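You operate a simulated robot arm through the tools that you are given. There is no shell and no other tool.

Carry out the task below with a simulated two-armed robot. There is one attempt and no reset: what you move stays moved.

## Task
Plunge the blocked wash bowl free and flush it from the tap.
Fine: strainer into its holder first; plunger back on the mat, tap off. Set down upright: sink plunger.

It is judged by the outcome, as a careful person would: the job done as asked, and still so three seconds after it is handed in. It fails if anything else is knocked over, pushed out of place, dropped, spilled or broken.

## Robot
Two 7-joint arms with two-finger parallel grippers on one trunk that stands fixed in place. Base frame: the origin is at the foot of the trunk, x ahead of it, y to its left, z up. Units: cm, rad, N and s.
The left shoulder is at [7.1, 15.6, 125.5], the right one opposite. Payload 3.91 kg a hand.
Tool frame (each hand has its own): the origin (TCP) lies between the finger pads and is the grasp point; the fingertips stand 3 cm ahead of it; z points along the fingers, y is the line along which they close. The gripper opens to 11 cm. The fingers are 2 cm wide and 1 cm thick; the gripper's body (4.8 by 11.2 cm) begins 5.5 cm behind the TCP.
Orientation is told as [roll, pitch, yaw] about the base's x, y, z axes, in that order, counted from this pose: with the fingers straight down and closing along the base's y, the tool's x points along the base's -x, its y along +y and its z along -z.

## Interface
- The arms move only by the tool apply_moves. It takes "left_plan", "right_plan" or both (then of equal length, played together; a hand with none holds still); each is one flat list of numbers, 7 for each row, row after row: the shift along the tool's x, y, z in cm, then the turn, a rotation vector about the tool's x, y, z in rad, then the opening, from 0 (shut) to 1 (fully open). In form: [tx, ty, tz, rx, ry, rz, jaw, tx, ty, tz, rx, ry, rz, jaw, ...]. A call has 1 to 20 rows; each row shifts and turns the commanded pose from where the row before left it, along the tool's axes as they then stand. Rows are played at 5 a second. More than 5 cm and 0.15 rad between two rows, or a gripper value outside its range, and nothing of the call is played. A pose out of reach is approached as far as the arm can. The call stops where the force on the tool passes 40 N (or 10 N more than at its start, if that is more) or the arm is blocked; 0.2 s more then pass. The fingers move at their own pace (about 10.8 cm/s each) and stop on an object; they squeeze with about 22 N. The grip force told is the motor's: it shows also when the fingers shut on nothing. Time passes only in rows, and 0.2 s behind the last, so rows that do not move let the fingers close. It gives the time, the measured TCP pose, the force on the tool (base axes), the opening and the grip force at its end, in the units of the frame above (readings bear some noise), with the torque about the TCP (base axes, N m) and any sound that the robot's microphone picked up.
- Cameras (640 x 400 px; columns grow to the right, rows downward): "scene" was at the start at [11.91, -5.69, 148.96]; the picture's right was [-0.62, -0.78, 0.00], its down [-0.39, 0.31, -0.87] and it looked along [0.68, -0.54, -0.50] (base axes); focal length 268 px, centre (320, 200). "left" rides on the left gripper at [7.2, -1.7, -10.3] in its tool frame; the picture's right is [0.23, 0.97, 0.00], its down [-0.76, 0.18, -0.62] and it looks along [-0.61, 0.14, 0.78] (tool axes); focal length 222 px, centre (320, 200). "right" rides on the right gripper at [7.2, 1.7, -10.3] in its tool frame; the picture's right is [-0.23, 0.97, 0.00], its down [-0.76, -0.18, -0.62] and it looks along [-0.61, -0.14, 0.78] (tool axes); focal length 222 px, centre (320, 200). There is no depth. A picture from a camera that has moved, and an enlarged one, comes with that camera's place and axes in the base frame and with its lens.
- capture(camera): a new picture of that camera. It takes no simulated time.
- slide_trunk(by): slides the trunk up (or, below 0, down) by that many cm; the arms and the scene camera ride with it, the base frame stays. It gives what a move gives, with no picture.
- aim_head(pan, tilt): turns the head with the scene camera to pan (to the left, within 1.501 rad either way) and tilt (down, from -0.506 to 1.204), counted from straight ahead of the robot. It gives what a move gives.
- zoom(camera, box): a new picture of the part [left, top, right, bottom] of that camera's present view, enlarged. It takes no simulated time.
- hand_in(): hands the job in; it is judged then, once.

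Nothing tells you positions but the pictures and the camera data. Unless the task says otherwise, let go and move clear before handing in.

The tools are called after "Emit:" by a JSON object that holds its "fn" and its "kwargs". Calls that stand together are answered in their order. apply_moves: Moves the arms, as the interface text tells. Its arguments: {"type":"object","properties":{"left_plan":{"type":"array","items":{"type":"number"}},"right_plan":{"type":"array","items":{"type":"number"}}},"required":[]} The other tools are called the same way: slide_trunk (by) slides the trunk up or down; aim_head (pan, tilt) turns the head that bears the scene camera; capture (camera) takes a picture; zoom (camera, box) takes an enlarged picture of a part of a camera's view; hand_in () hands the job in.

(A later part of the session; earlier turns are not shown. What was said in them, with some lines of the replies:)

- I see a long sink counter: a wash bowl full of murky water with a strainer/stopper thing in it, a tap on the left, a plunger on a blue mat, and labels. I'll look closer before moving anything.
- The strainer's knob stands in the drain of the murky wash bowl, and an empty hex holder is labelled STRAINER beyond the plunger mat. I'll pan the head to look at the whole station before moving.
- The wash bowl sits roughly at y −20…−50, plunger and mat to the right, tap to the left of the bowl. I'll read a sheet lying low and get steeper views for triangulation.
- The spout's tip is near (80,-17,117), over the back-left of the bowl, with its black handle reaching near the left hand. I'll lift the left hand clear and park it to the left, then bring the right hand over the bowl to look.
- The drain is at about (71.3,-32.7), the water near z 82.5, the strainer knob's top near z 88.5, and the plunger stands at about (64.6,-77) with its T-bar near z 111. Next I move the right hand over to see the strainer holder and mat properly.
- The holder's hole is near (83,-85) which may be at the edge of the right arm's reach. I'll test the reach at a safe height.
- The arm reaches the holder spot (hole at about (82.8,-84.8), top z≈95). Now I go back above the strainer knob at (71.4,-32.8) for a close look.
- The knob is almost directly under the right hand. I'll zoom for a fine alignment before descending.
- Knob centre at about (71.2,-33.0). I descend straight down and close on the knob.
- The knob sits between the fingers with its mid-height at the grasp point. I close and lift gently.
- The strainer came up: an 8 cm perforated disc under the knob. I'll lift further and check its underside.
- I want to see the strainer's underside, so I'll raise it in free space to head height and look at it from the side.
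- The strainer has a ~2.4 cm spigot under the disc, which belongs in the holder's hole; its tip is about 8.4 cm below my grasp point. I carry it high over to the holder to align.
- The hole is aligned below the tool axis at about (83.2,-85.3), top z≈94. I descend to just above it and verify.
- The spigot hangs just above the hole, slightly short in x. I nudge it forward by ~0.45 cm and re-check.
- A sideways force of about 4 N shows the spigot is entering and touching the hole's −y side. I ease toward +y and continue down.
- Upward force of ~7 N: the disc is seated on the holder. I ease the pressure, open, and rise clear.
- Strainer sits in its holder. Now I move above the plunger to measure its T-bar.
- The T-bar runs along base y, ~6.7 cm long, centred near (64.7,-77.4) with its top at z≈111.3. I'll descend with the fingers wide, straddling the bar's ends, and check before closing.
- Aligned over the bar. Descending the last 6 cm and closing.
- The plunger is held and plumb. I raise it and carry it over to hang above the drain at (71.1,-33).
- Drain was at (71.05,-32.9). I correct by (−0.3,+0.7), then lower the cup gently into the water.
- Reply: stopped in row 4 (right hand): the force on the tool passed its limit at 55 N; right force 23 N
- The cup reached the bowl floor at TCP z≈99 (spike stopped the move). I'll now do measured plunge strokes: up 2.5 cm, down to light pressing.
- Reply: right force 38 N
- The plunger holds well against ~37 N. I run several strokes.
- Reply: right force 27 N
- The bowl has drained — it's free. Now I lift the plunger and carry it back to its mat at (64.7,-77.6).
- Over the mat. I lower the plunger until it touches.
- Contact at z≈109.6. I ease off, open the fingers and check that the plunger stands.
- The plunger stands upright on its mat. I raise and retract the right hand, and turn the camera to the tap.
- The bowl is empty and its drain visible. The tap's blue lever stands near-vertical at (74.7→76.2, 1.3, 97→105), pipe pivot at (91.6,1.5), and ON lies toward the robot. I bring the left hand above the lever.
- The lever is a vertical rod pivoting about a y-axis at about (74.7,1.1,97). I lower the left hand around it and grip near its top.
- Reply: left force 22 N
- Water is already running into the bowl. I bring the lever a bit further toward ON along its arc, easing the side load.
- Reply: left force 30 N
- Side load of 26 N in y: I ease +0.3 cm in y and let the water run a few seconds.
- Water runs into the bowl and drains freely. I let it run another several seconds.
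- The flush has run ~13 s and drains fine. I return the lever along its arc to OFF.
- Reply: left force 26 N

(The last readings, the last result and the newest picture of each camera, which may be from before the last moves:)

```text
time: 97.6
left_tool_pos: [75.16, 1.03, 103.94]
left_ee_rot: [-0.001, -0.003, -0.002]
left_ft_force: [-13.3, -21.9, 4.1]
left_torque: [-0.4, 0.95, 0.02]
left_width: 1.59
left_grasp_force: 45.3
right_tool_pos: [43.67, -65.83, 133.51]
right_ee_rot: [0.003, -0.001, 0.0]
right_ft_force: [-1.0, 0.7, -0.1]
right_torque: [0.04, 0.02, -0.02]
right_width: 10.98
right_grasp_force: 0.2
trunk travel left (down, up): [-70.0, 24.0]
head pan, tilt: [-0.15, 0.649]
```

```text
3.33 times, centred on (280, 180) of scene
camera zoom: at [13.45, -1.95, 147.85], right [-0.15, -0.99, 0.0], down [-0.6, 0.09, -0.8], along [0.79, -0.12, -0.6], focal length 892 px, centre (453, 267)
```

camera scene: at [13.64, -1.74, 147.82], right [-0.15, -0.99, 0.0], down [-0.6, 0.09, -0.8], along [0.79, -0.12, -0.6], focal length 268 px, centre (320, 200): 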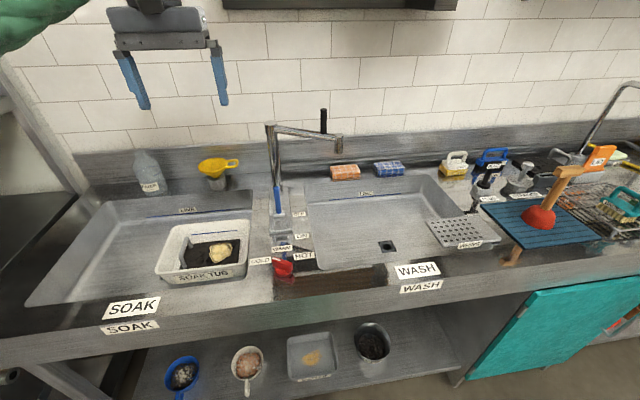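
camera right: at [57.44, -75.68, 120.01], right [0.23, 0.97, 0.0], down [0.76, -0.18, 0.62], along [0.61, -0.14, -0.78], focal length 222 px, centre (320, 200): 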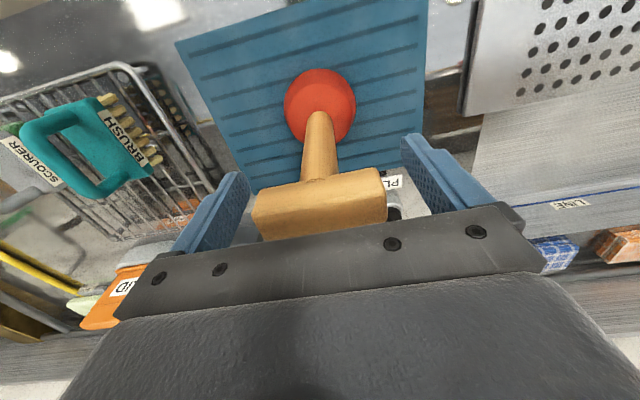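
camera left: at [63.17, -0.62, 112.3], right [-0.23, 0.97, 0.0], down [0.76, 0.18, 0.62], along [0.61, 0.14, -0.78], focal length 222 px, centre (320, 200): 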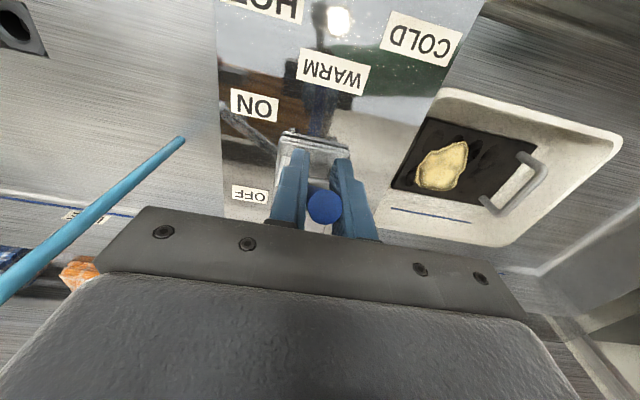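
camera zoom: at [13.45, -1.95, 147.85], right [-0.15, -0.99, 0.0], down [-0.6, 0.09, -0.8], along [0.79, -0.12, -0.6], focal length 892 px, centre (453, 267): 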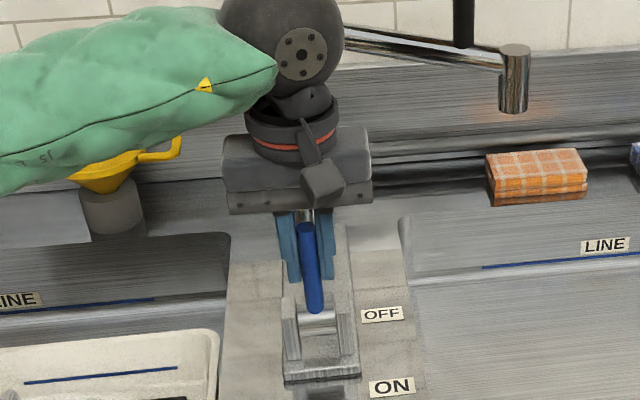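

Water has stopped. I ease the side load, open the fingers and rise clear.

Emit:
{"fn": "apply_moves", "kwargs": {"left_plan": [-0.15, -0.2, 0, 0, 0, 0, 0, 0, -0.1, 0, 0, 0, 0, 0, 0, 0, 0, 0, 0, 0, 0.3, 0, 0, 0, 0, 0, 0, 0.6, 0, 0, 0, 0, 0, 0, 0.6, 0, 0, -1, 0, 0, 0, 0.6, 0, 0, -3, 0, 0, 0, 0.6, 0, 0, -4, 0, 0, 0, 0.6, 0, 0, -4, 0, 0, 0, 0.6, 0, 0, -4, 0, 0, 0, 0.6, 0, 0, -4, 0, 0, 0, 0.6, 0, 0, -4, 0, 0, 0, 0.6, 0, 0, -4, 0, 0, 0, 0.6, 0, 0, 0, 0, 0, 0, 0.6]}}

Emit:
{"fn": "apply_moves", "kwargs": {"left_plan": [3, 2.3, 0, 0, 0, 0, 1, 3, 2.3, 0, 0, 0, 0, 1, 3, 2.3, 0, 0, 0, 0, 1, 3, 2.4, 0, 0, 0, 0, 1, 3, 2.4, 0, 0, 0, 0, 1, 0, 0, 0, 0, 0, 0, 1]}}

Emit:
{"fn": "capture", "kwargs": {"camera": "scene"}}

Emit:
{"fn": "zoom", "kwargs": {"camera": "scene", "box": [180, 80, 340, 280]}}

Emit:
{"fn": "zoom", "kwargs": {"camera": "scene", "box": [290, 130, 490, 280]}}

Emit:
{"fn": "aim_head", "kwargs": {"pan": -0.8, "tilt": 0.5}}

Emit:
{"fn": "capture", "kwargs": {"camera": "scene"}}

Emit:
{"fn": "zoom", "kwargs": {"camera": "scene", "box": [250, 130, 450, 270]}}

```text
time: 100.6
left_tool_pos: [75.22, 0.78, 131.89]
left_ee_rot: [-0.001, 0.0, -0.001]
left_ft_force: [0.1, 0.0, -0.5]
left_torque: [-0.03, 0.0, 0.04]
left_width: 6.59
left_grasp_force: 0.1
right_tool_pos: [43.94, -65.63, 133.6]
right_ee_rot: [0.001, 0.003, -0.002]
right_ft_force: [0.5, -0.5, -0.9]
right_torque: [-0.03, 0.04, 0.01]
right_width: 11.0
right_grasp_force: 0.1
trunk travel left (down, up): [-70.0, 24.0]
head pan, tilt: [-0.15, 0.649]
```

```text
time: 102.0
left_tool_pos: [60.42, 12.26, 131.59]
left_ee_rot: [-0.001, -0.001, -0.002]
left_ft_force: [-0.3, 0.2, 0.5]
left_torque: [0.02, -0.04, 0.04]
left_width: 11.01
left_grasp_force: 0.0
right_tool_pos: [43.92, -65.7, 133.46]
right_ee_rot: [0.003, 0.002, -0.002]
right_ft_force: [0.1, -0.2, -0.4]
right_torque: [-0.02, -0.03, 0.0]
right_width: 11.0
right_grasp_force: 0.0
trunk travel left (down, up): [-70.0, 24.0]
head pan, tilt: [-0.15, 0.649]
```

```text
taken
camera scene: at [13.66, -1.79, 147.82], right [-0.15, -0.99, 0.0], down [-0.6, 0.09, -0.8], along [0.79, -0.12, -0.61], focal length 268 px, centre (320, 200)
```

scene: 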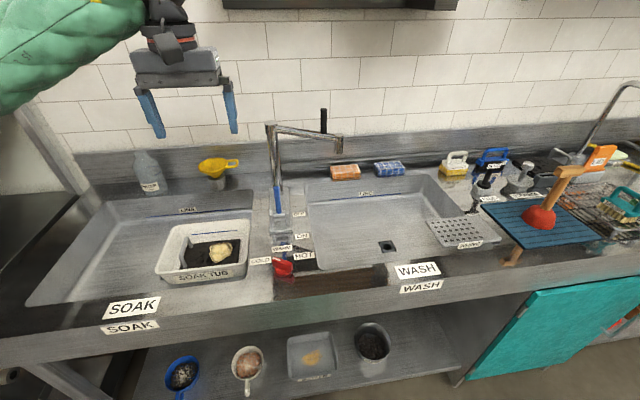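

```text
2.00 times, centred on (260, 180) of scene
camera zoom: at [13.66, -1.79, 147.82], right [-0.15, -0.99, 0.0], down [-0.6, 0.09, -0.8], along [0.79, -0.12, -0.61], focal length 535 px, centre (440, 240)
```

zoom: 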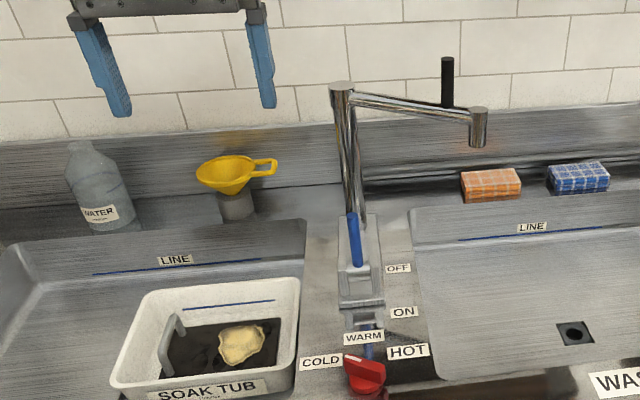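

```text
2.67 times, centred on (390, 205) of scene
camera zoom: at [13.66, -1.79, 147.82], right [-0.15, -0.99, 0.0], down [-0.6, 0.09, -0.8], along [0.79, -0.12, -0.61], focal length 714 px, centre (133, 187)
```

zoom: 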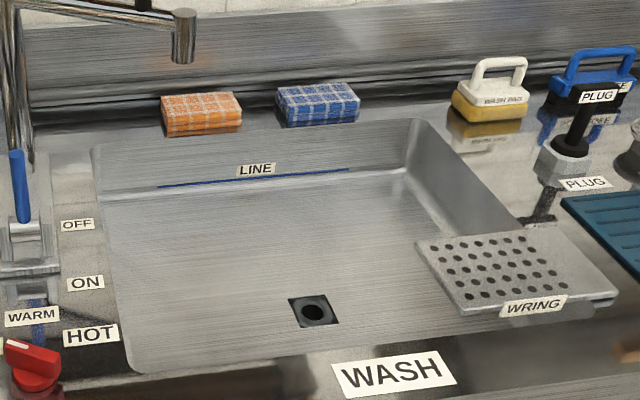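

```text
time: 103.0
left_tool_pos: [60.43, 12.51, 131.63]
left_ee_rot: [-0.002, 0.0, -0.001]
left_ft_force: [0.4, -0.1, 0.1]
left_torque: [0.01, 0.0, 0.02]
left_width: 10.99
left_grasp_force: 0.1
right_tool_pos: [43.79, -65.62, 133.51]
right_ee_rot: [0.0, 0.001, -0.001]
right_ft_force: [1.3, 0.9, 0.0]
right_torque: [0.0, 0.0, 0.01]
right_width: 11.02
right_grasp_force: 0.0
trunk travel left (down, up): [-70.0, 24.0]
head pan, tilt: [-0.799, 0.499]
```

```text
taken
camera scene: at [11.37, -6.93, 149.16], right [-0.72, -0.7, 0.0], down [-0.33, 0.34, -0.88], along [0.61, -0.63, -0.48], focal length 268 px, centre (320, 200)
```

scene: 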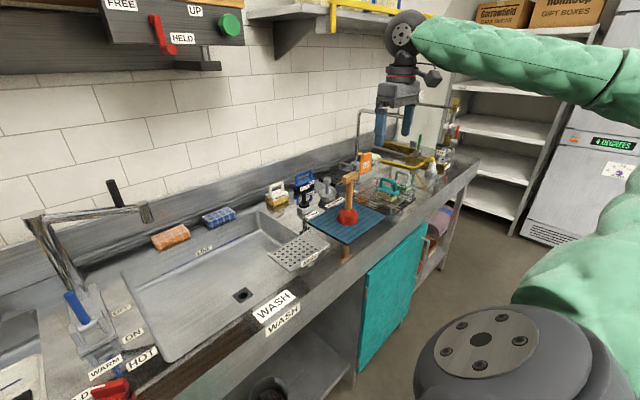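

```text
2.86 times, centred on (350, 200) of scene
camera zoom: at [11.37, -6.93, 149.16], right [-0.72, -0.7, 0.0], down [-0.33, 0.34, -0.88], along [0.61, -0.63, -0.48], focal length 765 px, centre (234, 200)
```

zoom: 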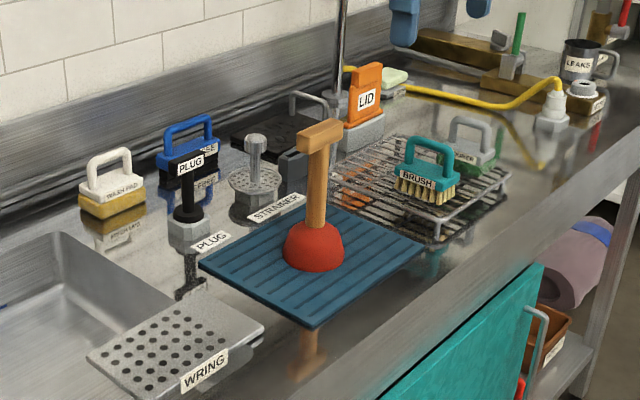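

The bowl is drained and flushed, and the tap lever is back at OFF with no flow. The strainer sits in its holder, the plunger stands upright on its mat, and both hands are clear, so I hand the job in.

Emit:
{"fn": "hand_in", "kwargs": {}}

```text
The job is handed in.
```

The wash bowl is unblocked and flushed, and I've handed the job in.

- **Strainer:** I lifted it out of the drain first and set it in the holder labelled STRAINER, before any plunging.
- **Plunging:** The bowl drained after seven strokes. I saw no splashing or spills.
- **Flushing:** Cold water ran from the tap into the bowl for about 15 seconds and drained without pooling. I left the temperature knob where it was.
- **Plunger and tap:** The plunger stands upright on its mat. The tap lever is back at OFF, with no water flowing.

In the last pictures nothing else looked moved or knocked over, and both hands were clear. On the first touch of the bowl floor the plunger hit harder than intended (about 55 N) and the arm stopped itself. I saw no damage, and the plunger worked normally afterwards.
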